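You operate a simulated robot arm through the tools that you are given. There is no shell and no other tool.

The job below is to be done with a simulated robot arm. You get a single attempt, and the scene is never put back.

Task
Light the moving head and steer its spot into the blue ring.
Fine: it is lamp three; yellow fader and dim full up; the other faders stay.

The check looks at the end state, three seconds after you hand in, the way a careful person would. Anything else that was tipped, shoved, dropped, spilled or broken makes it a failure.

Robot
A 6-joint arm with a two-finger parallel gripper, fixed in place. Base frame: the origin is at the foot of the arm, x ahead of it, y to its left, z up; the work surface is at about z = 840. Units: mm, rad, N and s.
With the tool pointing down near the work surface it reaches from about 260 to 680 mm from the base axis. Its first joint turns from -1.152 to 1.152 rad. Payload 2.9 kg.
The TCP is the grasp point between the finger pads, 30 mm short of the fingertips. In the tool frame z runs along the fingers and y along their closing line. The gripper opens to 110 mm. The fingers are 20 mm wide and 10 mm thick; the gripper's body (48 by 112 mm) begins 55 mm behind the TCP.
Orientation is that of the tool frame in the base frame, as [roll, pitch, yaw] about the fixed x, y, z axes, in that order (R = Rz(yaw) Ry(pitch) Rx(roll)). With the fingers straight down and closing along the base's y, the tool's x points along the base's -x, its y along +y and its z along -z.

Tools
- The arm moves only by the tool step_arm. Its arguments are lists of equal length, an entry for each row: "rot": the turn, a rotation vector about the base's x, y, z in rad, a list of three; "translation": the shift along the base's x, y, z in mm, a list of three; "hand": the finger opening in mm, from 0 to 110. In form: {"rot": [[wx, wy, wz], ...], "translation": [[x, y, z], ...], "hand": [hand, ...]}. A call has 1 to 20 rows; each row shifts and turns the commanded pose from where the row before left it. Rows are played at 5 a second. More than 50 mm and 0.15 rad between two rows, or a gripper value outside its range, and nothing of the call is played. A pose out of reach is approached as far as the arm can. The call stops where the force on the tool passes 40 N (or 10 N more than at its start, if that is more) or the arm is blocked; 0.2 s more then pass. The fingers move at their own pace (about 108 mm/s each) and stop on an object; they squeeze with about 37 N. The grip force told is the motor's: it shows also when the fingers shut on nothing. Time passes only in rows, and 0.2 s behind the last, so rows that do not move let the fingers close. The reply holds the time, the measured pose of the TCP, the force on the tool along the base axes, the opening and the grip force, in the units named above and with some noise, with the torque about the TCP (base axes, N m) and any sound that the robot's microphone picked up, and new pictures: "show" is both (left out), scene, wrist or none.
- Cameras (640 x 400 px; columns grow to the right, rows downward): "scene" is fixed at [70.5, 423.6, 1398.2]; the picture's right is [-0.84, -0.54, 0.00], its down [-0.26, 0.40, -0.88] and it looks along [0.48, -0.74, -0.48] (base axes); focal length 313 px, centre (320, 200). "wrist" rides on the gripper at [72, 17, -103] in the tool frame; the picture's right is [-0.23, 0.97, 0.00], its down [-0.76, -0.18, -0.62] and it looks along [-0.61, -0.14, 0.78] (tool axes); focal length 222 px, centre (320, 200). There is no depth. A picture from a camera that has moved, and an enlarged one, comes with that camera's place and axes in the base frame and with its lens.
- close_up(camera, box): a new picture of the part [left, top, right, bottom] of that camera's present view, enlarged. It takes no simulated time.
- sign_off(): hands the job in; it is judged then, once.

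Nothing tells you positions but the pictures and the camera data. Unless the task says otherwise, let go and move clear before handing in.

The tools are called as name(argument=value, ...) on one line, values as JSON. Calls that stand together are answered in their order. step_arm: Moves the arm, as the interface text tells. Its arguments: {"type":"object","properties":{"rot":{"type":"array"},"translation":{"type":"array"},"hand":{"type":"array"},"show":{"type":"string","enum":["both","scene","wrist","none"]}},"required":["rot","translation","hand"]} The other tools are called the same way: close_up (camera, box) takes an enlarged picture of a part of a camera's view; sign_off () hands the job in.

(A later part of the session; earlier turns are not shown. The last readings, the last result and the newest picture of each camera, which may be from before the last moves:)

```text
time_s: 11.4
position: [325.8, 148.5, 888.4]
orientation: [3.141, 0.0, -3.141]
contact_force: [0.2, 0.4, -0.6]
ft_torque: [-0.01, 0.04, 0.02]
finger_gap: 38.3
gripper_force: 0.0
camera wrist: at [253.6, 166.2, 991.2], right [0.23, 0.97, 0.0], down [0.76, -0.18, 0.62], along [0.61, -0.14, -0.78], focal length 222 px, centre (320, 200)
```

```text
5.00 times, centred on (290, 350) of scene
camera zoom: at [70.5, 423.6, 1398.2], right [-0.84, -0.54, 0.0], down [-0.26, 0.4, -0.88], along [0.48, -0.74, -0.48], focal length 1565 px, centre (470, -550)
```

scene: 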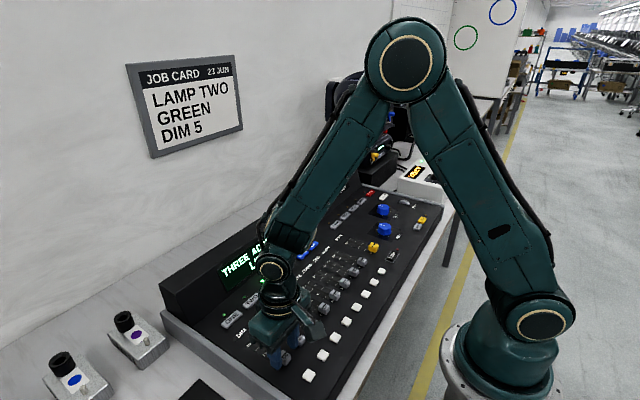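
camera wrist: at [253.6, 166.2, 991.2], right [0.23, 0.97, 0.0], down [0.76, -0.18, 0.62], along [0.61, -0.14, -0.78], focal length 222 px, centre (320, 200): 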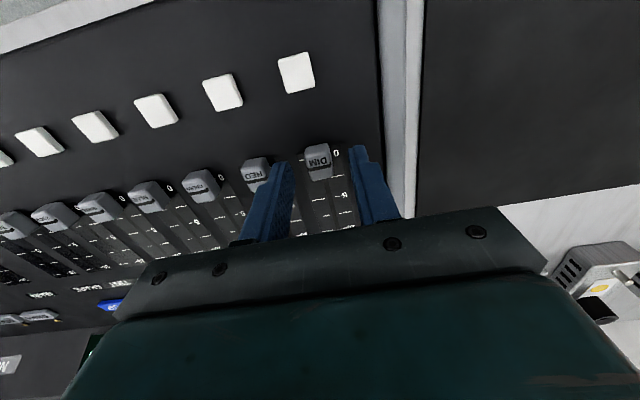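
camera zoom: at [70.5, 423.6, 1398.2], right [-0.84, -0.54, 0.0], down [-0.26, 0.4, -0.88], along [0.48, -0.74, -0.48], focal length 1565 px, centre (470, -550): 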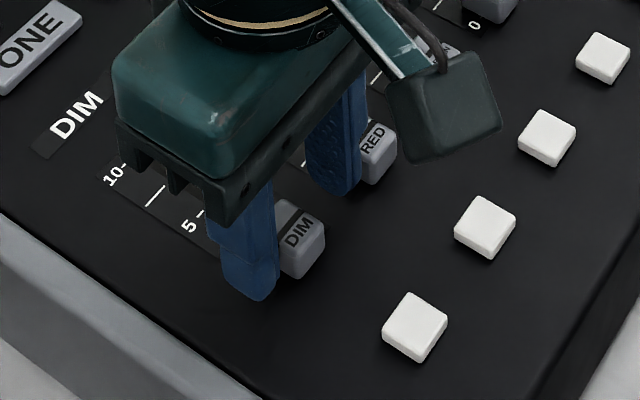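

The fingers straddle the DIM cap with clearance to RED. I'll lower 11 mm and close on the cap.

step_arm(rot=[[0, 0, 0], [0, 0, 0], [0, 0, 0], [0, 0, 0], [0, 0, 0]], translation=[[0, 0, -5], [0, 0, -5.5], [0, 0, 0], [0, 0, 0], [0, 0, 0]], hand=[38, 38, 38, 16, 16], show="both")

close_up(camera="scene", box=[240, 310, 340, 390])

close_up(camera="wrist", box=[220, 60, 420, 220])

```text
time_s: 12.6
position: [324.7, 149.5, 877.9]
orientation: [-3.14, 0.0, 3.14]
contact_force: [0.0, -6.9, -0.2]
ft_torque: [-0.18, 0.0, -0.02]
finger_gap: 19.2
gripper_force: 2.9
camera wrist: at [252.4, 166.1, 981.1], right [0.23, 0.97, 0.0], down [0.76, -0.18, 0.62], along [0.61, -0.14, -0.78], focal length 222 px, centre (320, 200)
```

scene: 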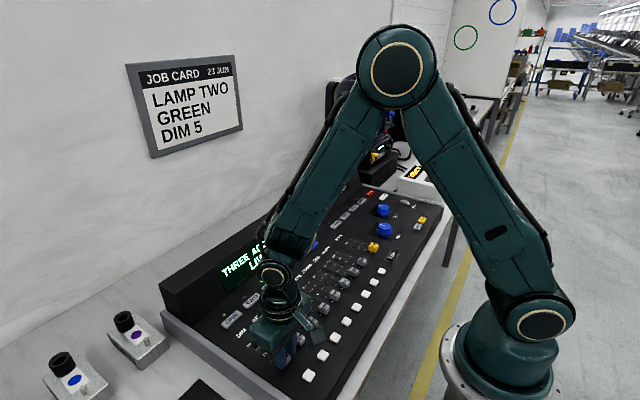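
wrist: 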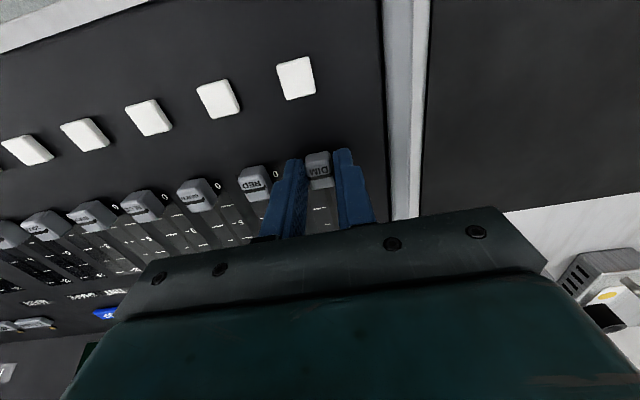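

```text
5.00 times, centred on (290, 350) of scene
camera zoom: at [70.5, 423.5, 1398.2], right [-0.84, -0.54, 0.0], down [-0.26, 0.4, -0.88], along [0.48, -0.74, -0.48], focal length 1565 px, centre (470, -550)
```

zoom: 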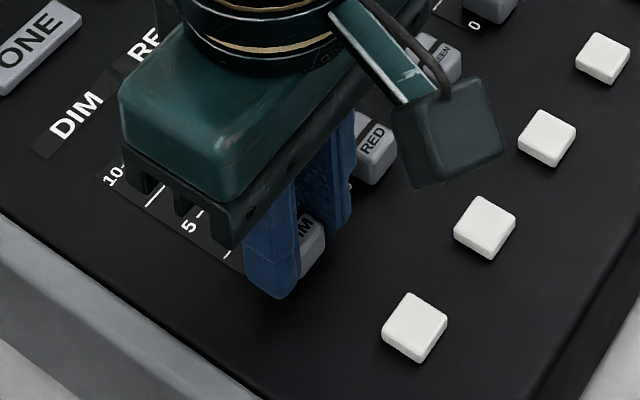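

```text
2.50 times, centred on (320, 140) of wrist
camera zoom: at [252.4, 166.1, 981.1], right [0.23, 0.97, 0.0], down [0.76, -0.18, 0.62], along [0.61, -0.14, -0.78], focal length 555 px, centre (320, 350)
```

zoom: 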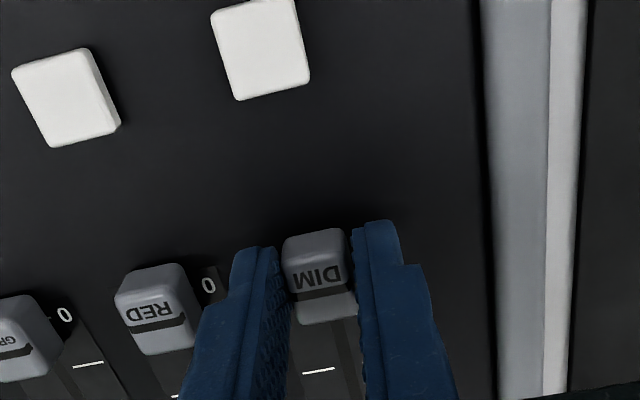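

The cap is about 19 mm wide and slightly toward −y relative to my grip. I'll re-open a touch, centre by ~1.2 mm, and grip again.

step_arm(rot=[[0, 0, 0], [0, 0, 0], [0, 0, 0], [0, 0, 0]], translation=[[0, -1.3, 0], [0, 0, 0], [0, 0, 0], [0, 0, 0]], hand=[26, 26, 16, 16], show="wrist")

close_up(camera="wrist", box=[220, 60, 420, 220])

```text
time_s: 13.6
position: [324.6, 147.4, 877.7]
orientation: [-3.141, 0.0, 3.141]
contact_force: [-0.6, -3.1, -0.2]
ft_torque: [-0.07, 0.01, 0.02]
finger_gap: 17.3
gripper_force: 1.1
camera wrist: at [251.9, 165.1, 981.6], right [0.23, 0.97, 0.0], down [0.76, -0.18, 0.62], along [0.61, -0.14, -0.78], focal length 222 px, centre (320, 200)
```

wrist: 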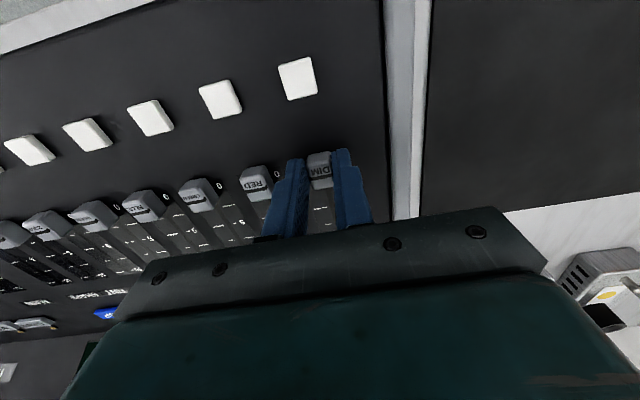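

```text
2.50 times, centred on (320, 140) of wrist
camera zoom: at [251.9, 165.1, 981.6], right [0.23, 0.97, 0.0], down [0.76, -0.18, 0.62], along [0.61, -0.14, -0.78], focal length 555 px, centre (320, 350)
```

zoom: 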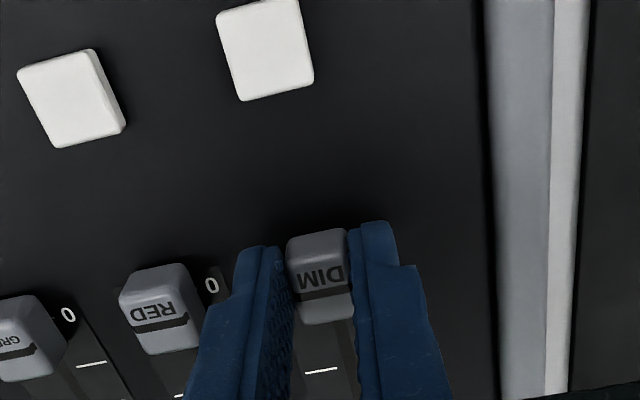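

The fingers meet the cap at about 17–18 mm. I'll command a firmer grip before sliding.

step_arm(rot=[[0, 0, 0], [0, 0, 0]], translation=[[0, 0, 0], [0, 0, 0]], hand=[8, 8], show="none")

```text
time_s: 14.2
position: [324.3, 147.2, 878.9]
orientation: [-3.141, 0.001, 3.142]
contact_force: [0.7, -5.5, 1.0]
ft_torque: [-0.15, -0.02, -0.03]
finger_gap: 16.1
gripper_force: 45.4
```

Gripped firmly. Sliding DIM toward +x, 60 mm first.

step_arm(rot=[[0, 0, 0], [0, 0, 0], [0, 0, 0], [0, 0, 0], [0, 0, 0], [0, 0, 0]], translation=[[8, 0, 0], [10, 0, 0], [10, 0, 0], [10, 0, 0], [10, 0, 0], [10, 0, 0]], hand=[8, 8, 8, 8, 8, 8], show="both")

close_up(camera="wrist", box=[220, 60, 420, 220])

close_up(camera="scene", box=[220, 300, 340, 390])

```text
time_s: 15.6
position: [381.8, 147.0, 878.1]
orientation: [3.141, 0.001, -3.141]
contact_force: [-0.2, -1.4, -9.1]
ft_torque: [0.0, 0.61, 0.02]
finger_gap: 16.6
gripper_force: 44.7
camera wrist: at [310.0, 164.9, 981.7], right [0.23, 0.97, 0.0], down [0.76, -0.18, 0.62], along [0.61, -0.14, -0.78], focal length 222 px, centre (320, 200)
```

scene: 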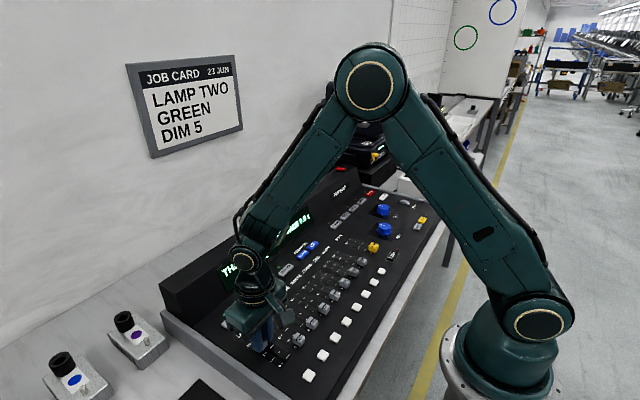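
wrist: 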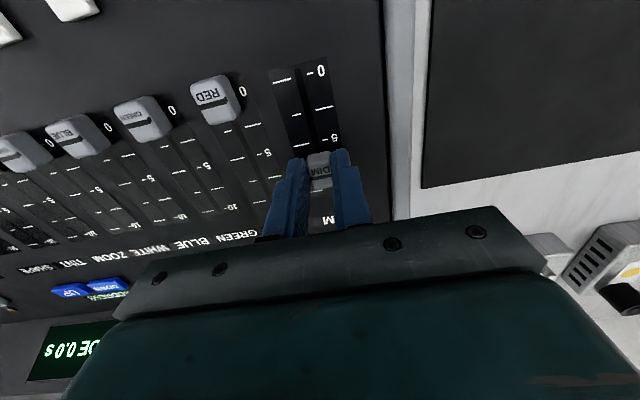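

```text
2.50 times, centred on (320, 140) of wrist
camera zoom: at [310.0, 164.9, 981.7], right [0.23, 0.97, 0.0], down [0.76, -0.18, 0.62], along [0.61, -0.14, -0.78], focal length 555 px, centre (320, 350)
```

zoom: 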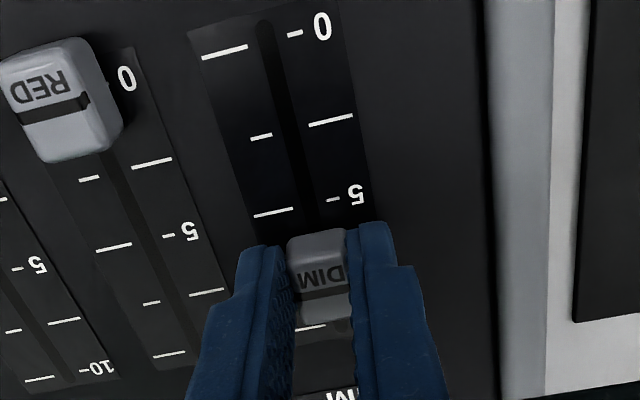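

```text
4.44 times, centred on (280, 345) of scene
camera zoom: at [70.6, 423.6, 1398.2], right [-0.84, -0.54, 0.0], down [-0.26, 0.4, -0.88], along [0.48, -0.74, -0.48], focal length 1391 px, centre (498, -444)
```

zoom: 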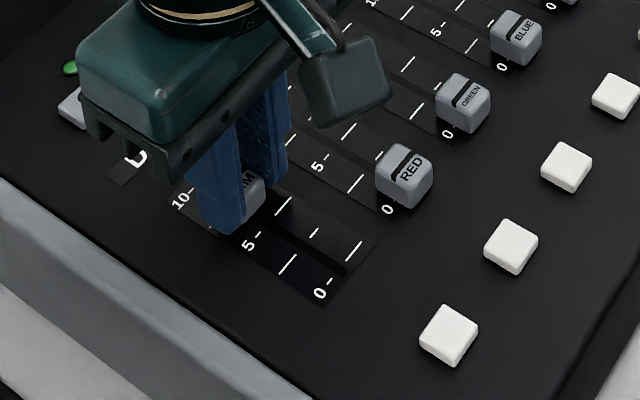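

The cap slides well; it's past about 7. I'll continue in smaller steps toward the end stop, easing down slightly because the cap is pulling down on the tool.

step_arm(rot=[[0, 0, 0], [0, 0, 0], [0, 0, 0], [0, 0, 0]], translation=[[5, 0, -0.3], [5, 0, -0.3], [4, 0, 0], [3, 0, 0]], hand=[8, 8, 8, 8], show="wrist")

close_up(camera="wrist", box=[220, 60, 420, 220])

close_up(camera="scene", box=[220, 300, 340, 390])

```text
time_s: 16.6
position: [398.3, 147.3, 878.3]
orientation: [3.14, 0.001, -3.141]
contact_force: [-0.6, -5.9, 1.9]
ft_torque: [-0.15, -0.07, -0.02]
finger_gap: 16.4
gripper_force: 45.6
camera wrist: at [326.7, 164.9, 981.5], right [0.23, 0.97, 0.0], down [0.76, -0.18, 0.62], along [0.61, -0.14, -0.78], focal length 222 px, centre (320, 200)
```

wrist: 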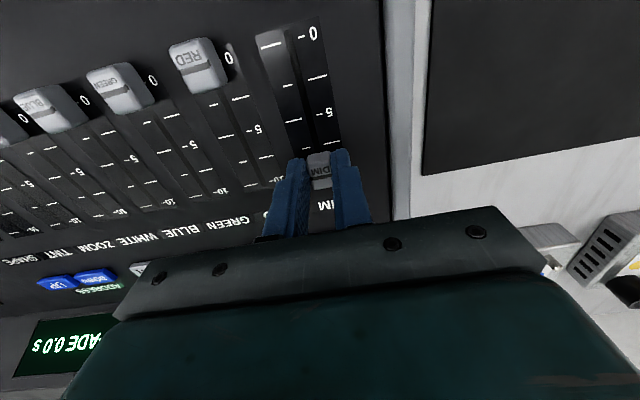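

```text
2.50 times, centred on (320, 140) of wrist
camera zoom: at [326.7, 164.9, 981.5], right [0.23, 0.97, 0.0], down [0.76, -0.18, 0.62], along [0.61, -0.14, -0.78], focal length 555 px, centre (320, 350)
```

zoom: 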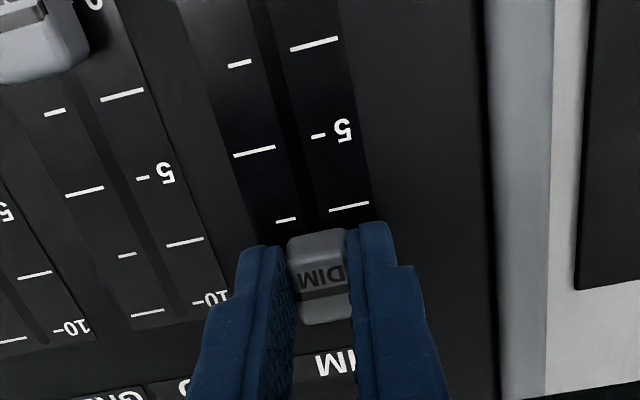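

```text
4.44 times, centred on (280, 345) of scene
camera zoom: at [70.5, 423.5, 1398.2], right [-0.84, -0.54, 0.0], down [-0.26, 0.4, -0.88], along [0.48, -0.74, -0.48], focal length 1391 px, centre (498, -444)
```

zoom: 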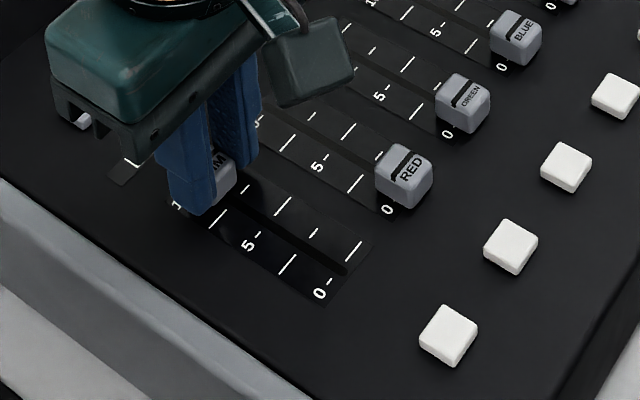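

DIM is near 9; about 6 mm remaining by the tick spacing. I'll push on to the end stop in 2 mm steps.

step_arm(rot=[[0, 0, 0], [0, 0, 0], [0, 0, 0], [0, 0, 0]], translation=[[2.5, 0, 0], [2.5, 0, 0], [2, 0, 0], [2, 0, 0]], hand=[8, 8, 8, 8], show="wrist")

close_up(camera="wrist", box=[220, 60, 420, 220])

```text
time_s: 17.6
position: [406.9, 145.9, 877.0]
orientation: [3.139, -0.001, -3.139]
contact_force: [-8.5, -3.7, 19.9]
ft_torque: [-0.11, -0.44, -0.04]
finger_gap: 16.3
gripper_force: 45.0
camera wrist: at [334.5, 164.7, 981.6], right [0.23, 0.97, 0.0], down [0.76, -0.18, 0.62], along [0.61, -0.14, -0.78], focal length 222 px, centre (320, 200)
```

wrist: 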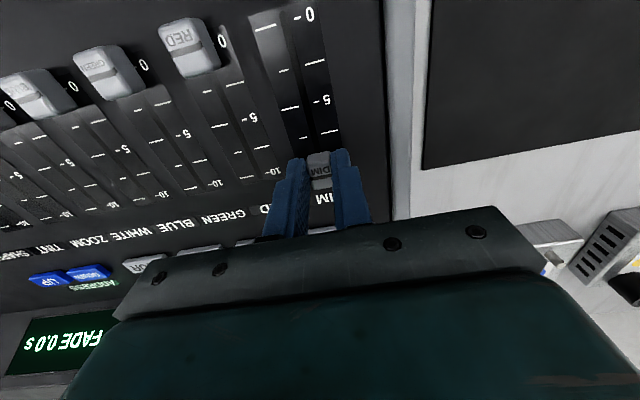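

```text
2.50 times, centred on (320, 140) of wrist
camera zoom: at [334.5, 164.7, 981.6], right [0.23, 0.97, 0.0], down [0.76, -0.18, 0.62], along [0.61, -0.14, -0.78], focal length 555 px, centre (320, 350)
```

zoom: 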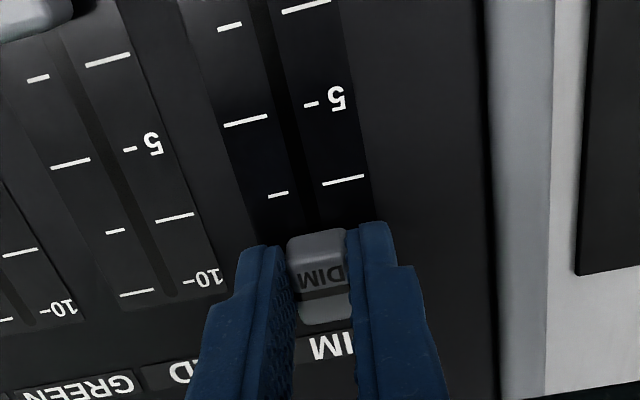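

Force is building (−8.5 N in x), suggesting the end stop. I'll nudge 2 mm more, with a slight lift to relieve the vertical load.

step_arm(rot=[[0, 0, 0], [0, 0, 0]], translation=[[1.5, 0, 0.5], [1, 0, 0]], hand=[8, 8], show="wrist")

close_up(camera="wrist", box=[220, 60, 420, 220])

```text
time_s: 18.2
position: [407.8, 146.6, 878.4]
orientation: [3.141, -0.002, -3.141]
contact_force: [-14.6, -1.6, 21.1]
ft_torque: [-0.09, 0.22, 0.01]
finger_gap: 16.0
gripper_force: 45.0
camera wrist: at [336.7, 164.9, 981.7], right [0.23, 0.97, 0.0], down [0.76, -0.18, 0.62], along [0.6, -0.14, -0.78], focal length 222 px, centre (320, 200)
```

wrist: 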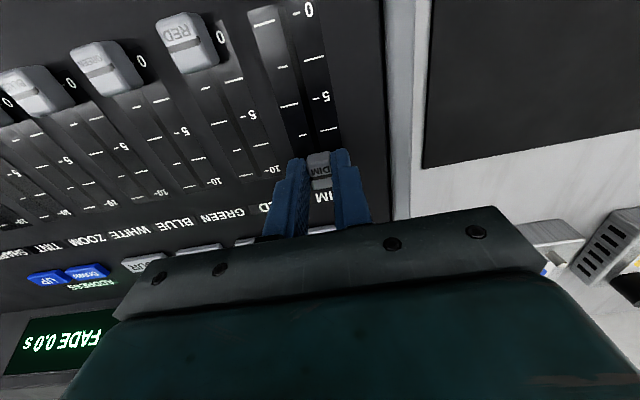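

```text
2.50 times, centred on (320, 140) of wrist
camera zoom: at [336.7, 164.9, 981.7], right [0.23, 0.97, 0.0], down [0.76, -0.18, 0.62], along [0.6, -0.14, -0.78], focal length 555 px, centre (320, 350)
```

zoom: 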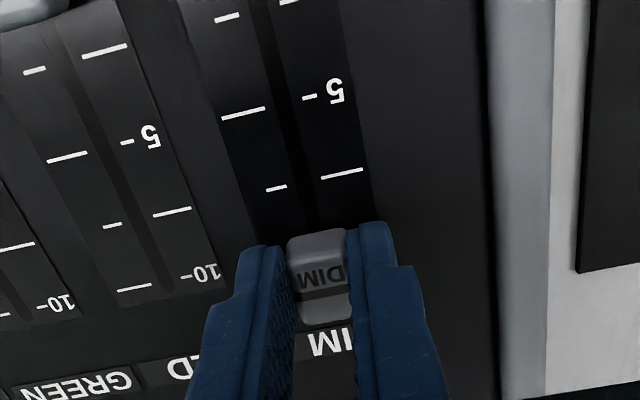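

This looks like the end stop (x-force rising while motion stalls). I'll release, lift, and look at the cap.

step_arm(rot=[[0, 0, 0], [0, 0, 0], [0, 0, 0], [0, 0, 0], [0, 0, 0]], translation=[[0, 0, 0], [0, 0, 0], [0, 0, 15], [0, 0, 30], [-30, 0, 30]], hand=[34, 34, 34, 34, 34], show="both")

close_up(camera="wrist", box=[220, 60, 420, 220])

close_up(camera="scene", box=[220, 290, 340, 390])

```text
time_s: 19.4
position: [381.0, 146.6, 955.3]
orientation: [-3.141, 0.001, -3.139]
contact_force: [-1.0, 0.4, -0.1]
ft_torque: [0.04, -0.01, 0.01]
finger_gap: 34.0
gripper_force: 0.2
camera wrist: at [308.5, 164.2, 1057.3], right [0.23, 0.97, 0.0], down [0.76, -0.18, 0.62], along [0.61, -0.14, -0.78], focal length 222 px, centre (320, 200)
```

scene: 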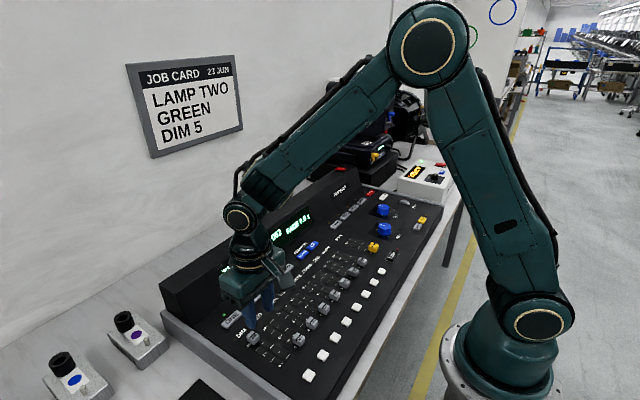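
wrist: 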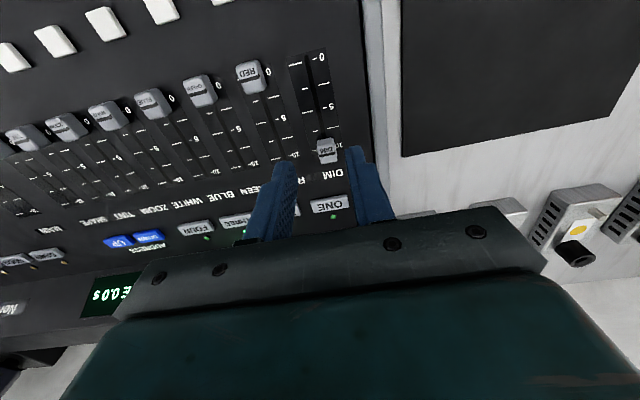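

```text
2.50 times, centred on (320, 140) of wrist
camera zoom: at [308.5, 164.2, 1057.3], right [0.23, 0.97, 0.0], down [0.76, -0.18, 0.62], along [0.61, -0.14, -0.78], focal length 555 px, centre (320, 350)
```

zoom: 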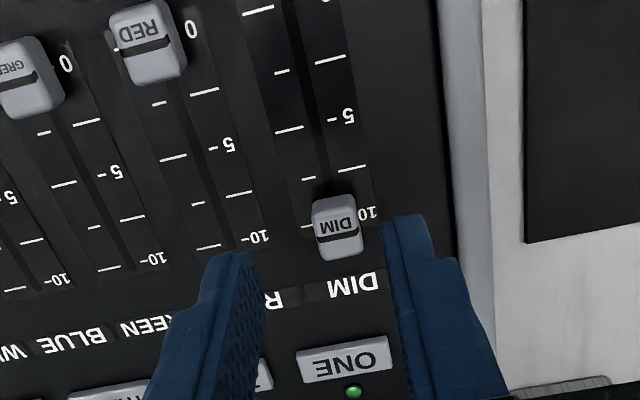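

```text
4.00 times, centred on (280, 340) of scene
camera zoom: at [70.5, 423.6, 1398.2], right [-0.84, -0.54, 0.0], down [-0.26, 0.4, -0.88], along [0.48, -0.74, -0.48], focal length 1252 px, centre (480, -360)
```

zoom: 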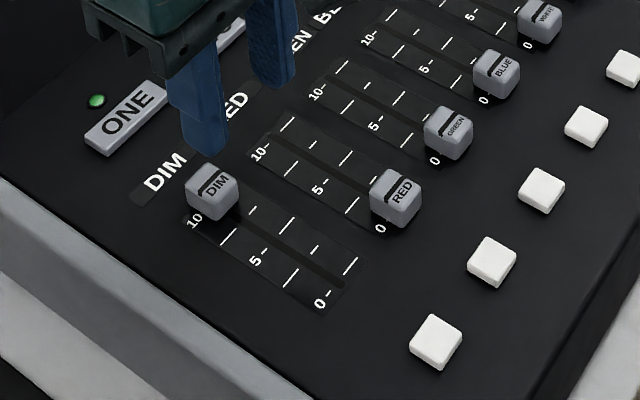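

DIM is at 10. Now the yellow MAIN fader at about (330, −253.5); I'll travel at safe height and hover over it.

step_arm(rot=[[0, 0, 0], [0, 0, 0], [0, 0, 0], [0, 0, 0], [0, 0, 0], [0, 0, 0], [0, 0, 0], [0, 0, 0], [0, 0, 0], [0, 0, 0], [0, 0, 0]], translation=[[-5.2, -40, 0], [-5.2, -40, 0], [-5.2, -40, 0], [-5.2, -40, 0], [-5.2, -40, 0], [-5.2, -40, 0], [-5.2, -40, 0], [-5.2, -40, 0], [-5.2, -40, 0], [-5.2, -40, 0], [0, 0, 0]], hand=[40, 40, 40, 40, 40, 40, 40, 40, 40, 40, 40], show="both")

close_up(camera="wrist", box=[220, 40, 420, 200])

```text
time_s: 21.8
position: [324.9, -253.4, 953.5]
orientation: [-3.14, 0.003, 3.14]
contact_force: [-0.3, 0.1, 0.3]
ft_torque: [0.02, 0.0, -0.01]
finger_gap: 39.9
gripper_force: 0.0
camera wrist: at [254.1, -235.7, 1056.5], right [0.23, 0.97, 0.0], down [0.76, -0.18, 0.62], along [0.61, -0.14, -0.78], focal length 222 px, centre (320, 200)
```

scene: 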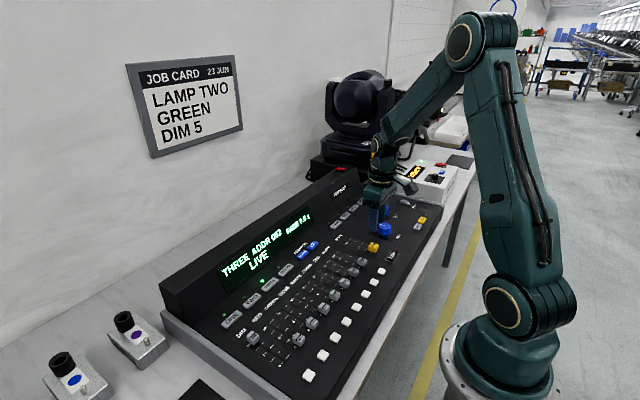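
wrist: 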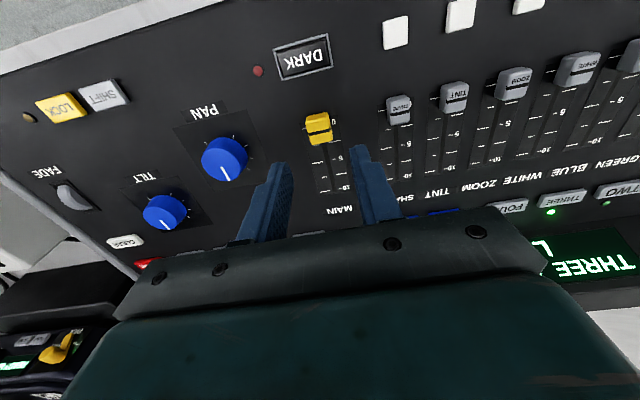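

```text
2.50 times, centred on (320, 120) of wrist
camera zoom: at [254.1, -235.7, 1056.5], right [0.23, 0.97, 0.0], down [0.76, -0.18, 0.62], along [0.61, -0.14, -0.78], focal length 555 px, centre (320, 400)
```

zoom: 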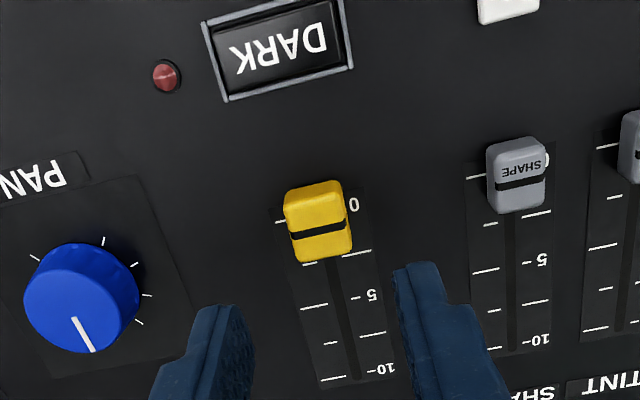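

MAIN's cap is at about (330, −255). I'll align, lower around it and grip.

step_arm(rot=[[0, 0, 0], [0, 0, 0], [0, 0, 0]], translation=[[4, -1.3, -30], [0, 0, -30], [0, 0, -6]], hand=[40, 40, 40], show="wrist")

close_up(camera="wrist", box=[220, 60, 420, 220])

close_up(camera="scene", box=[330, 200, 430, 280])

```text
time_s: 22.6
position: [332.8, -254.5, 887.8]
orientation: [-3.139, -0.001, -3.141]
contact_force: [-1.0, 0.6, -0.1]
ft_torque: [0.02, -0.03, 0.01]
finger_gap: 40.1
gripper_force: 0.1
camera wrist: at [259.9, -236.6, 990.7], right [0.23, 0.97, 0.0], down [0.76, -0.18, 0.62], along [0.61, -0.14, -0.78], focal length 222 px, centre (320, 200)
```

wrist: 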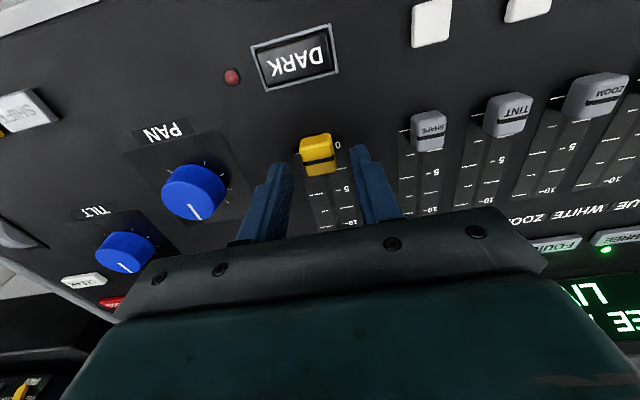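

```text
2.50 times, centred on (320, 140) of wrist
camera zoom: at [259.9, -236.6, 990.7], right [0.23, 0.97, 0.0], down [0.76, -0.18, 0.62], along [0.61, -0.14, -0.78], focal length 555 px, centre (320, 350)
```

zoom: 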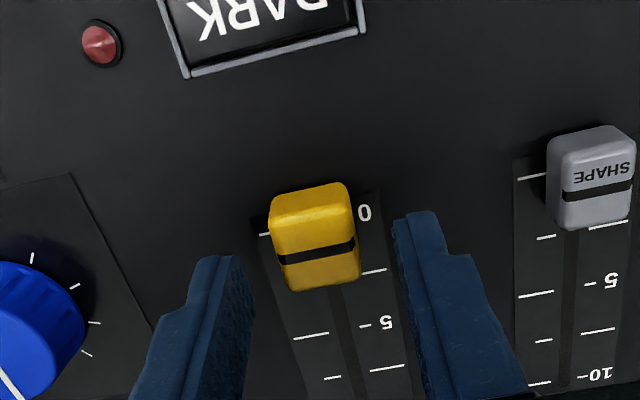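

```text
5.00 times, centred on (380, 240) of scene
camera zoom: at [70.5, 423.6, 1398.2], right [-0.84, -0.54, 0.0], down [-0.26, 0.4, -0.88], along [0.48, -0.74, -0.48], focal length 1565 px, centre (20, 0)
```

zoom: 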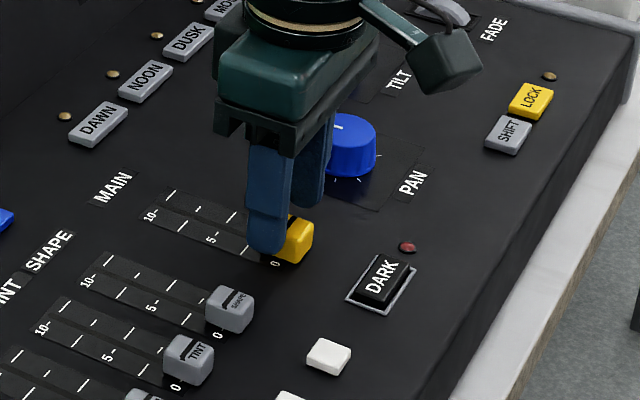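

Cap centre x≈328–329; I'll shift −4 mm in x, lower 10 mm, and close.

step_arm(rot=[[0, 0, 0], [0, 0, 0], [0, 0, 0], [0, 0, 0], [0, 0, 0], [0, 0, 0]], translation=[[-4, 0, 0], [0, 0, -5], [0, 0, -5], [0, 0, 0], [0, 0, 0], [0, 0, 0]], hand=[40, 40, 40, 20, 12, 8], show="wrist")

close_up(camera="wrist", box=[220, 60, 420, 220])

```text
time_s: 24.0
position: [328.4, -253.8, 877.4]
orientation: [-3.141, 0.0, 3.142]
contact_force: [-0.4, -1.6, -1.4]
ft_torque: [0.02, -0.07, -0.01]
finger_gap: 20.2
gripper_force: 45.1
camera wrist: at [255.6, -237.1, 981.0], right [0.23, 0.97, 0.0], down [0.76, -0.18, 0.62], along [0.61, -0.14, -0.78], focal length 222 px, centre (320, 200)
```

wrist: 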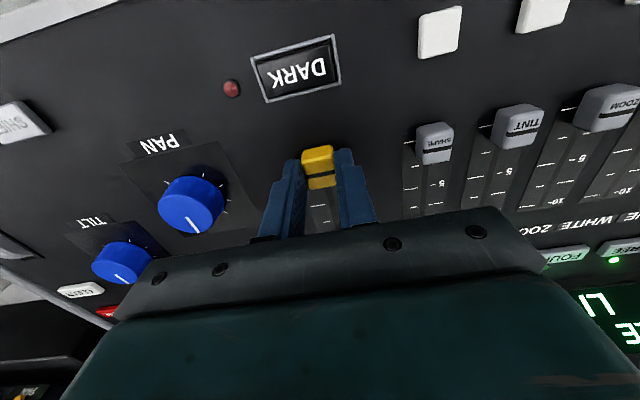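

```text
2.50 times, centred on (320, 140) of wrist
camera zoom: at [255.6, -237.1, 981.0], right [0.23, 0.97, 0.0], down [0.76, -0.18, 0.62], along [0.61, -0.14, -0.78], focal length 555 px, centre (320, 350)
```

zoom: 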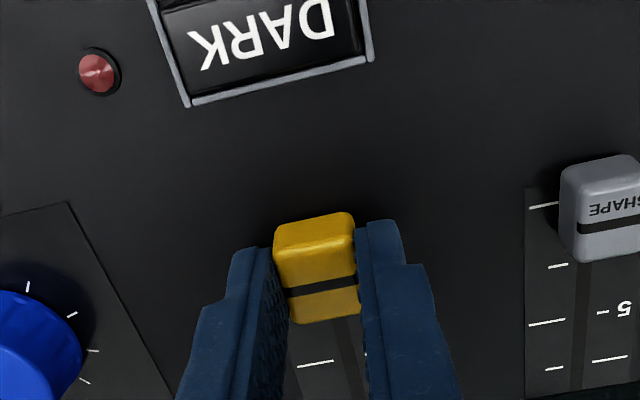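

MAIN is gripped. Sliding it +x by about 66 mm, then approaching the stop gently.

step_arm(rot=[[0, 0, 0], [0, 0, 0], [0, 0, 0], [0, 0, 0], [0, 0, 0], [0, 0, 0], [0, 0, 0]], translation=[[8, 0, 0], [10, 0, 0], [10, 0, 0], [10, 0, 0], [10, 0, 0], [10, 0, 0], [10, 0, 0]], hand=[8, 8, 8, 8, 8, 8, 8], show="both")

close_up(camera="wrist", box=[220, 60, 420, 220])

```text
time_s: 25.6
position: [395.3, -255.4, 878.7]
orientation: [-3.141, 0.001, 3.141]
contact_force: [0.0, -4.7, 3.3]
ft_torque: [-0.08, -0.42, 0.0]
finger_gap: 20.4
gripper_force: 44.8
camera wrist: at [323.9, -237.0, 980.9], right [0.23, 0.97, 0.0], down [0.76, -0.18, 0.62], along [0.61, -0.14, -0.78], focal length 222 px, centre (320, 200)
```

scene: 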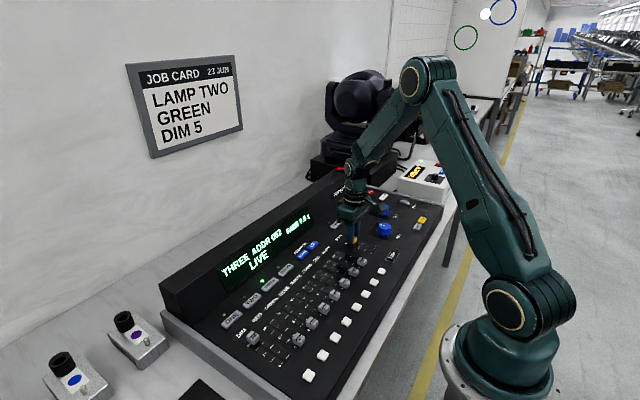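
wrist: 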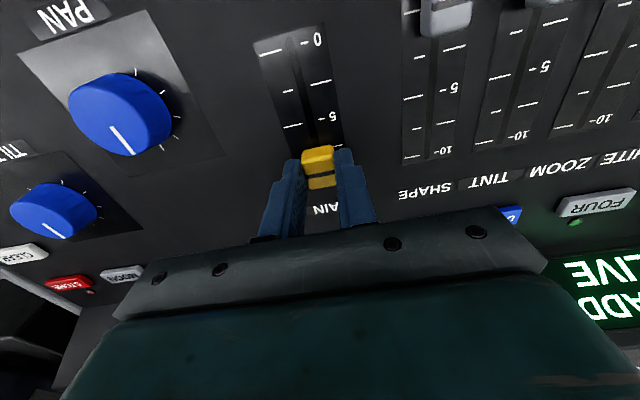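

```text
2.50 times, centred on (320, 140) of wrist
camera zoom: at [323.9, -237.0, 980.9], right [0.23, 0.97, 0.0], down [0.76, -0.18, 0.62], along [0.61, -0.14, -0.78], focal length 555 px, centre (320, 350)
```

zoom: 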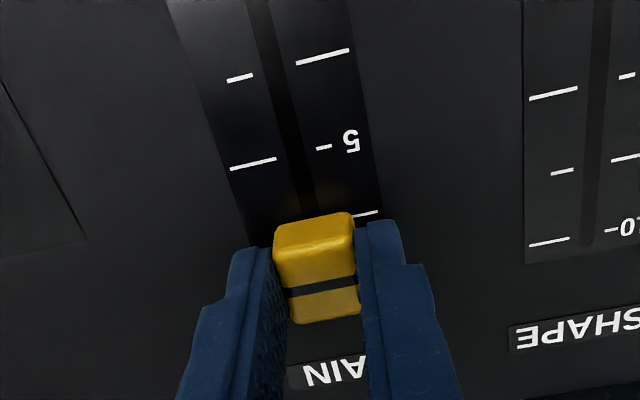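

The lamp is lit: a white spot shows on the board at (485, 14), just left of the blue ring. I'll finish MAIN to its stop.

step_arm(rot=[[0, 0, 0], [0, 0, 0], [0, 0, 0], [0, 0, 0], [0, 0, 0]], translation=[[4, 0, 0], [3, 0, 0], [3, 0, 0], [2, 0, 0], [2, 0, 0]], hand=[8, 8, 8, 8, 8], show="wrist")

close_up(camera="wrist", box=[220, 60, 420, 220])

```text
time_s: 26.8
position: [409.5, -255.4, 877.8]
orientation: [-3.14, 0.0, 3.14]
contact_force: [-6.0, -11.2, 9.2]
ft_torque: [-0.23, 0.06, 0.09]
finger_gap: 20.4
gripper_force: 45.4
camera wrist: at [337.4, -236.8, 981.0], right [0.23, 0.97, 0.0], down [0.76, -0.18, 0.62], along [0.61, -0.14, -0.78], focal length 222 px, centre (320, 200)
```

wrist: 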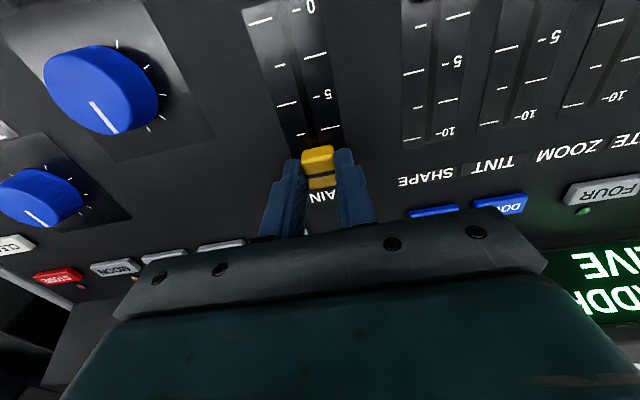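

```text
2.50 times, centred on (320, 140) of wrist
camera zoom: at [337.4, -236.8, 981.0], right [0.23, 0.97, 0.0], down [0.76, -0.18, 0.62], along [0.61, -0.14, -0.78], focal length 555 px, centre (320, 350)
```

zoom: 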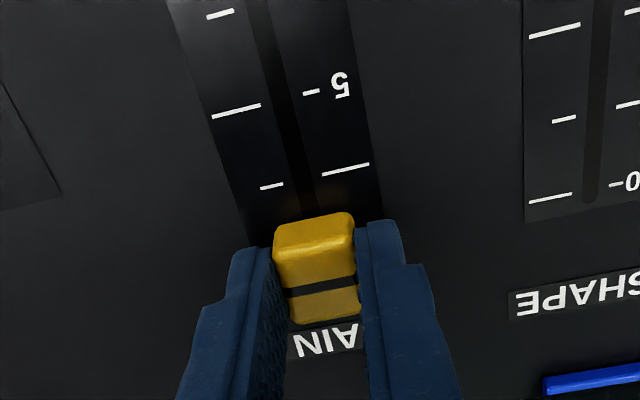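

Force in x is starting to build. I'll push 2.5 mm more to be sure it's at the stop, then release and lift.

step_arm(rot=[[0, 0, 0], [0, 0, 0]], translation=[[1.5, 0, 0], [1.5, 0, 0]], hand=[8, 8], show="none")

```text
time_s: 27.4
position: [411.2, -254.5, 877.7]
orientation: [-3.14, -0.002, 3.138]
contact_force: [-12.5, -14.6, 9.9]
ft_torque: [-0.39, 0.01, 0.16]
finger_gap: 20.5
gripper_force: 45.1
```

At the stop (travel ≈ 83 mm, same as DIM). Releasing and lifting.

step_arm(rot=[[0, 0, 0], [0, 0, 0], [0, 0, 0], [0, 0, 0], [0, 0, 0], [0, 0, 0]], translation=[[0, 0, 0], [0, 0, 0], [0, 0, 15], [0, 0, 30], [-30, 0, 30], [0, 0, 0]], hand=[38, 38, 38, 38, 38, 38], show="both")

close_up(camera="wrist", box=[220, 60, 420, 220])

close_up(camera="scene", box=[440, 0, 540, 62])

close_up(camera="scene", box=[330, 190, 440, 270])

```text
time_s: 28.8
position: [382.3, -252.5, 952.3]
orientation: [-3.141, 0.0, -3.141]
contact_force: [-0.3, 1.0, -0.1]
ft_torque: [-0.04, 0.01, -0.01]
finger_gap: 37.8
gripper_force: 0.1
camera wrist: at [310.3, -234.7, 1055.5], right [0.23, 0.97, 0.0], down [0.76, -0.18, 0.62], along [0.61, -0.14, -0.78], focal length 222 px, centre (320, 200)
```

scene: 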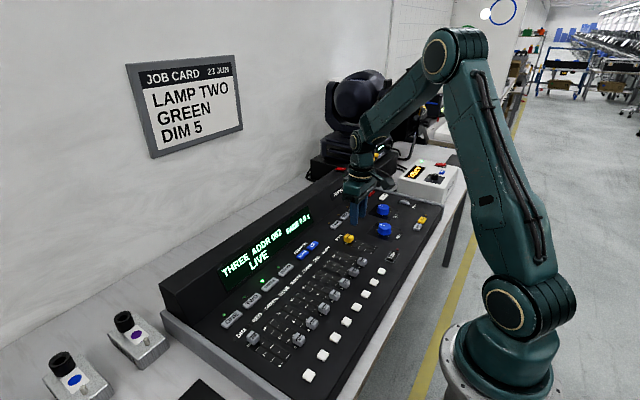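
wrist: 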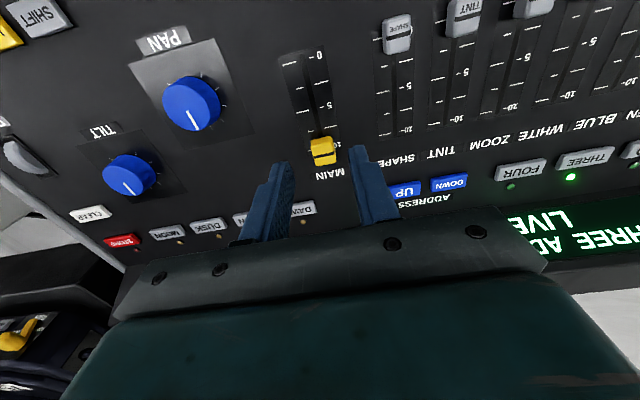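

```text
2.50 times, centred on (320, 140) of wrist
camera zoom: at [310.3, -234.7, 1055.5], right [0.23, 0.97, 0.0], down [0.76, -0.18, 0.62], along [0.61, -0.14, -0.78], focal length 555 px, centre (320, 350)
```

zoom: 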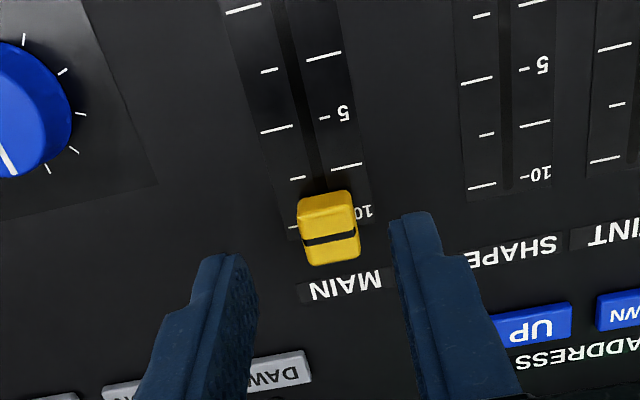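

```text
6.40 times, centred on (490, 31) of scene
camera zoom: at [70.5, 423.6, 1398.2], right [-0.84, -0.54, 0.0], down [-0.26, 0.4, -0.88], along [0.48, -0.74, -0.48], focal length 2004 px, centre (-768, 1282)
```

zoom: 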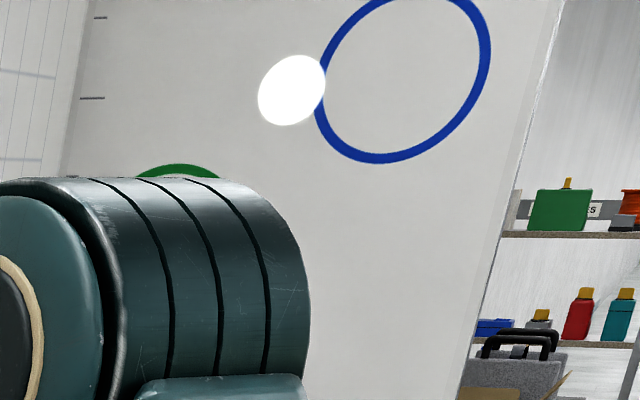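

```text
5.00 times, centred on (385, 230) of scene
camera zoom: at [70.5, 423.6, 1398.2], right [-0.84, -0.54, 0.0], down [-0.26, 0.4, -0.88], along [0.48, -0.74, -0.48], focal length 1565 px, centre (-5, 50)
```

zoom: 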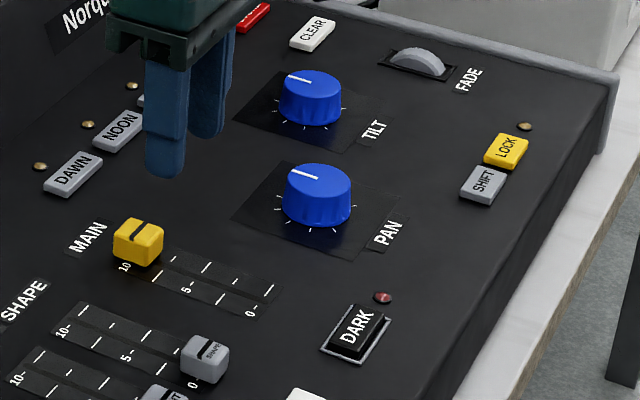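

Both faders are up; the spot is about 17 px left of the blue ring's centre on the board, so mostly PAN is needed. I'll hover over the PAN knob at about (339, −357).

step_arm(rot=[[0, 0, 0], [0, 0, 0], [0, 0, 0], [0, 0, 0]], translation=[[-14.4, -34.8, 0], [-14.4, -34.8, 0], [-14.4, -34.8, 0], [0, 0, 0]], hand=[60, 60, 60, 60], show="both")

close_up(camera="wrist", box=[220, 60, 420, 220])

close_up(camera="scene", box=[440, 0, 540, 62])

close_up(camera="scene", box=[340, 180, 440, 260])

```text
time_s: 29.8
position: [340.1, -360.7, 952.6]
orientation: [3.141, 0.0, -3.141]
contact_force: [-0.5, -0.9, -0.5]
ft_torque: [-0.01, -0.01, 0.02]
finger_gap: 59.9
gripper_force: 0.0
camera wrist: at [268.1, -342.0, 1055.7], right [0.23, 0.97, 0.0], down [0.76, -0.18, 0.62], along [0.61, -0.14, -0.78], focal length 222 px, centre (320, 200)
```

scene: 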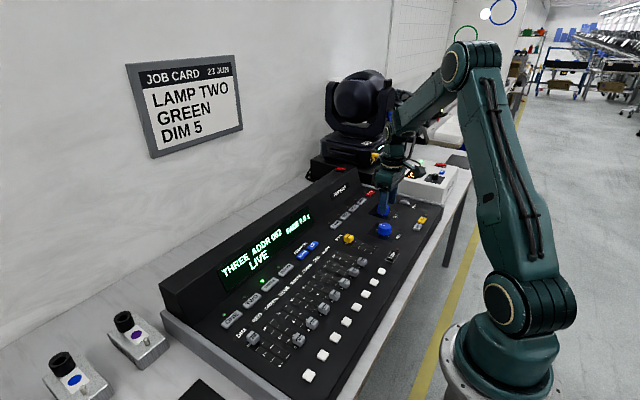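
wrist: 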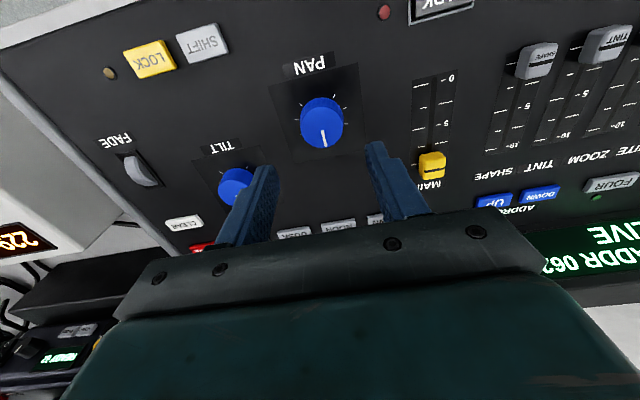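

```text
2.50 times, centred on (320, 140) of wrist
camera zoom: at [268.1, -342.0, 1055.7], right [0.23, 0.97, 0.0], down [0.76, -0.18, 0.62], along [0.61, -0.14, -0.78], focal length 555 px, centre (320, 350)
```

zoom: 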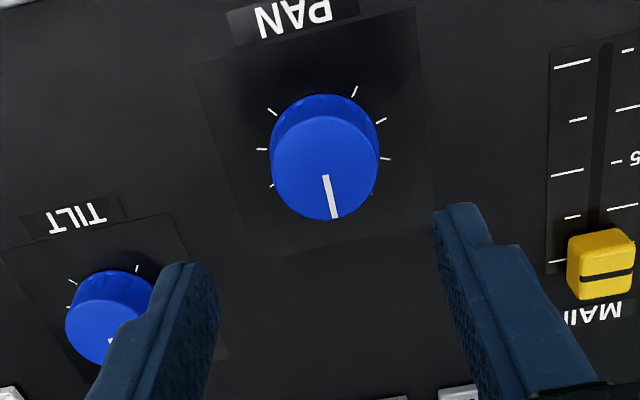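

```text
6.40 times, centred on (490, 31) of scene
camera zoom: at [70.5, 423.6, 1398.2], right [-0.84, -0.54, 0.0], down [-0.26, 0.4, -0.88], along [0.48, -0.74, -0.48], focal length 2004 px, centre (-768, 1282)
```

zoom: 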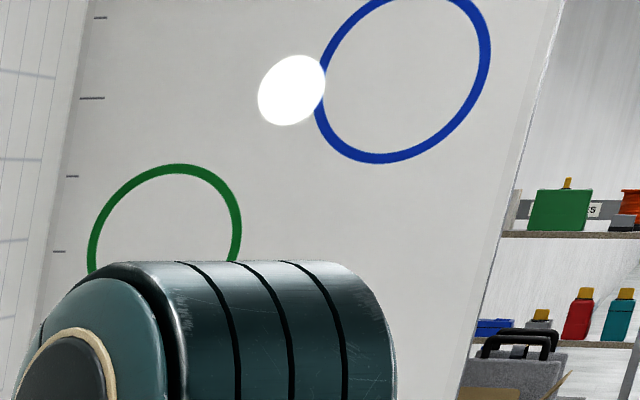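

```text
5.00 times, centred on (390, 220) of scene
camera zoom: at [70.5, 423.6, 1398.2], right [-0.84, -0.54, 0.0], down [-0.26, 0.4, -0.88], along [0.48, -0.74, -0.48], focal length 1565 px, centre (-30, 100)
```

zoom: 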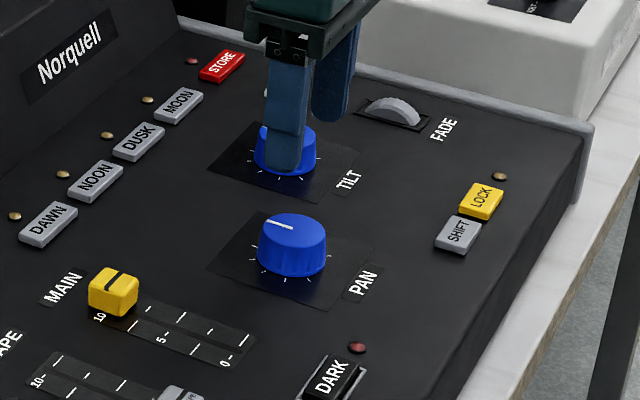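

PAN's centre is about (339.5, −357), ~37 mm diameter, top z≈862. I'll align and lower around it.

step_arm(rot=[[0, 0, 0], [0, 0, 0], [0, 0, 0], [0, 0, 0]], translation=[[-0.5, 3.4, -35], [0, 0, -25], [0, 0, -14], [0, 0, 0]], hand=[56, 56, 56, 56], show="both")

close_up(camera="wrist", box=[220, 60, 420, 220])

close_up(camera="scene", box=[340, 190, 440, 270])

```text
time_s: 30.8
position: [337.7, -358.2, 879.0]
orientation: [-3.141, 0.0, 3.141]
contact_force: [-0.2, 0.1, -0.1]
ft_torque: [-0.01, 0.01, 0.02]
finger_gap: 55.9
gripper_force: 0.0
camera wrist: at [265.6, -339.2, 982.8], right [0.23, 0.97, 0.0], down [0.76, -0.18, 0.62], along [0.61, -0.14, -0.78], focal length 222 px, centre (320, 200)
```

scene: 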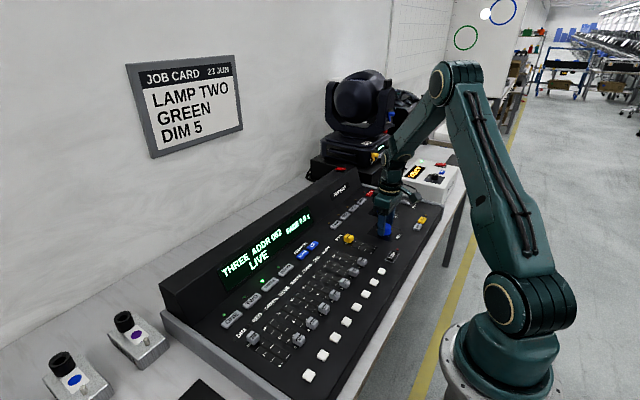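
wrist: 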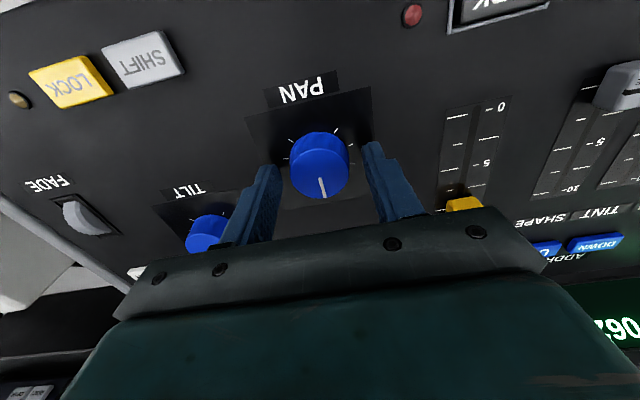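

```text
2.50 times, centred on (320, 140) of wrist
camera zoom: at [265.6, -339.2, 982.8], right [0.23, 0.97, 0.0], down [0.76, -0.18, 0.62], along [0.61, -0.14, -0.78], focal length 555 px, centre (320, 350)
```

zoom: 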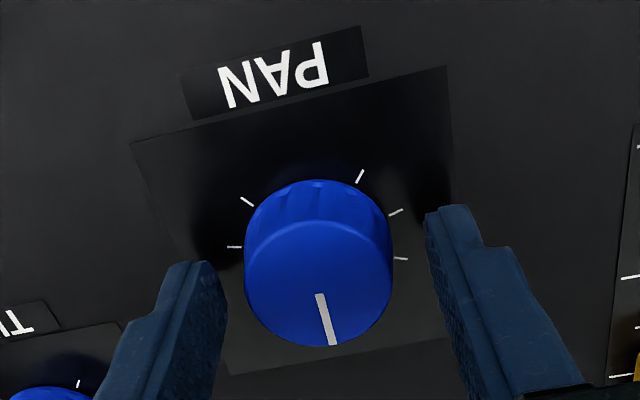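

```text
5.00 times, centred on (390, 230) of scene
camera zoom: at [70.5, 423.6, 1398.2], right [-0.84, -0.54, 0.0], down [-0.26, 0.4, -0.88], along [0.48, -0.74, -0.48], focal length 1565 px, centre (-30, 50)
```

zoom: 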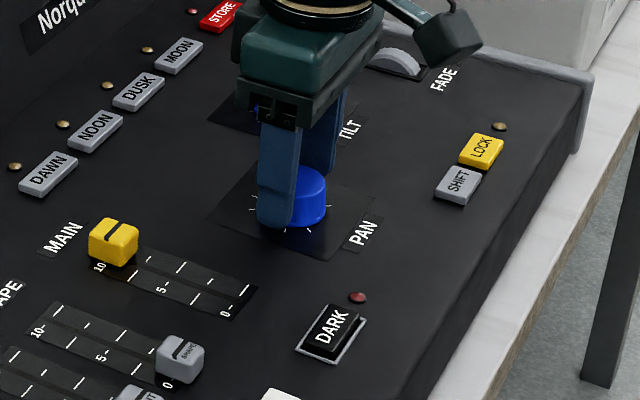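

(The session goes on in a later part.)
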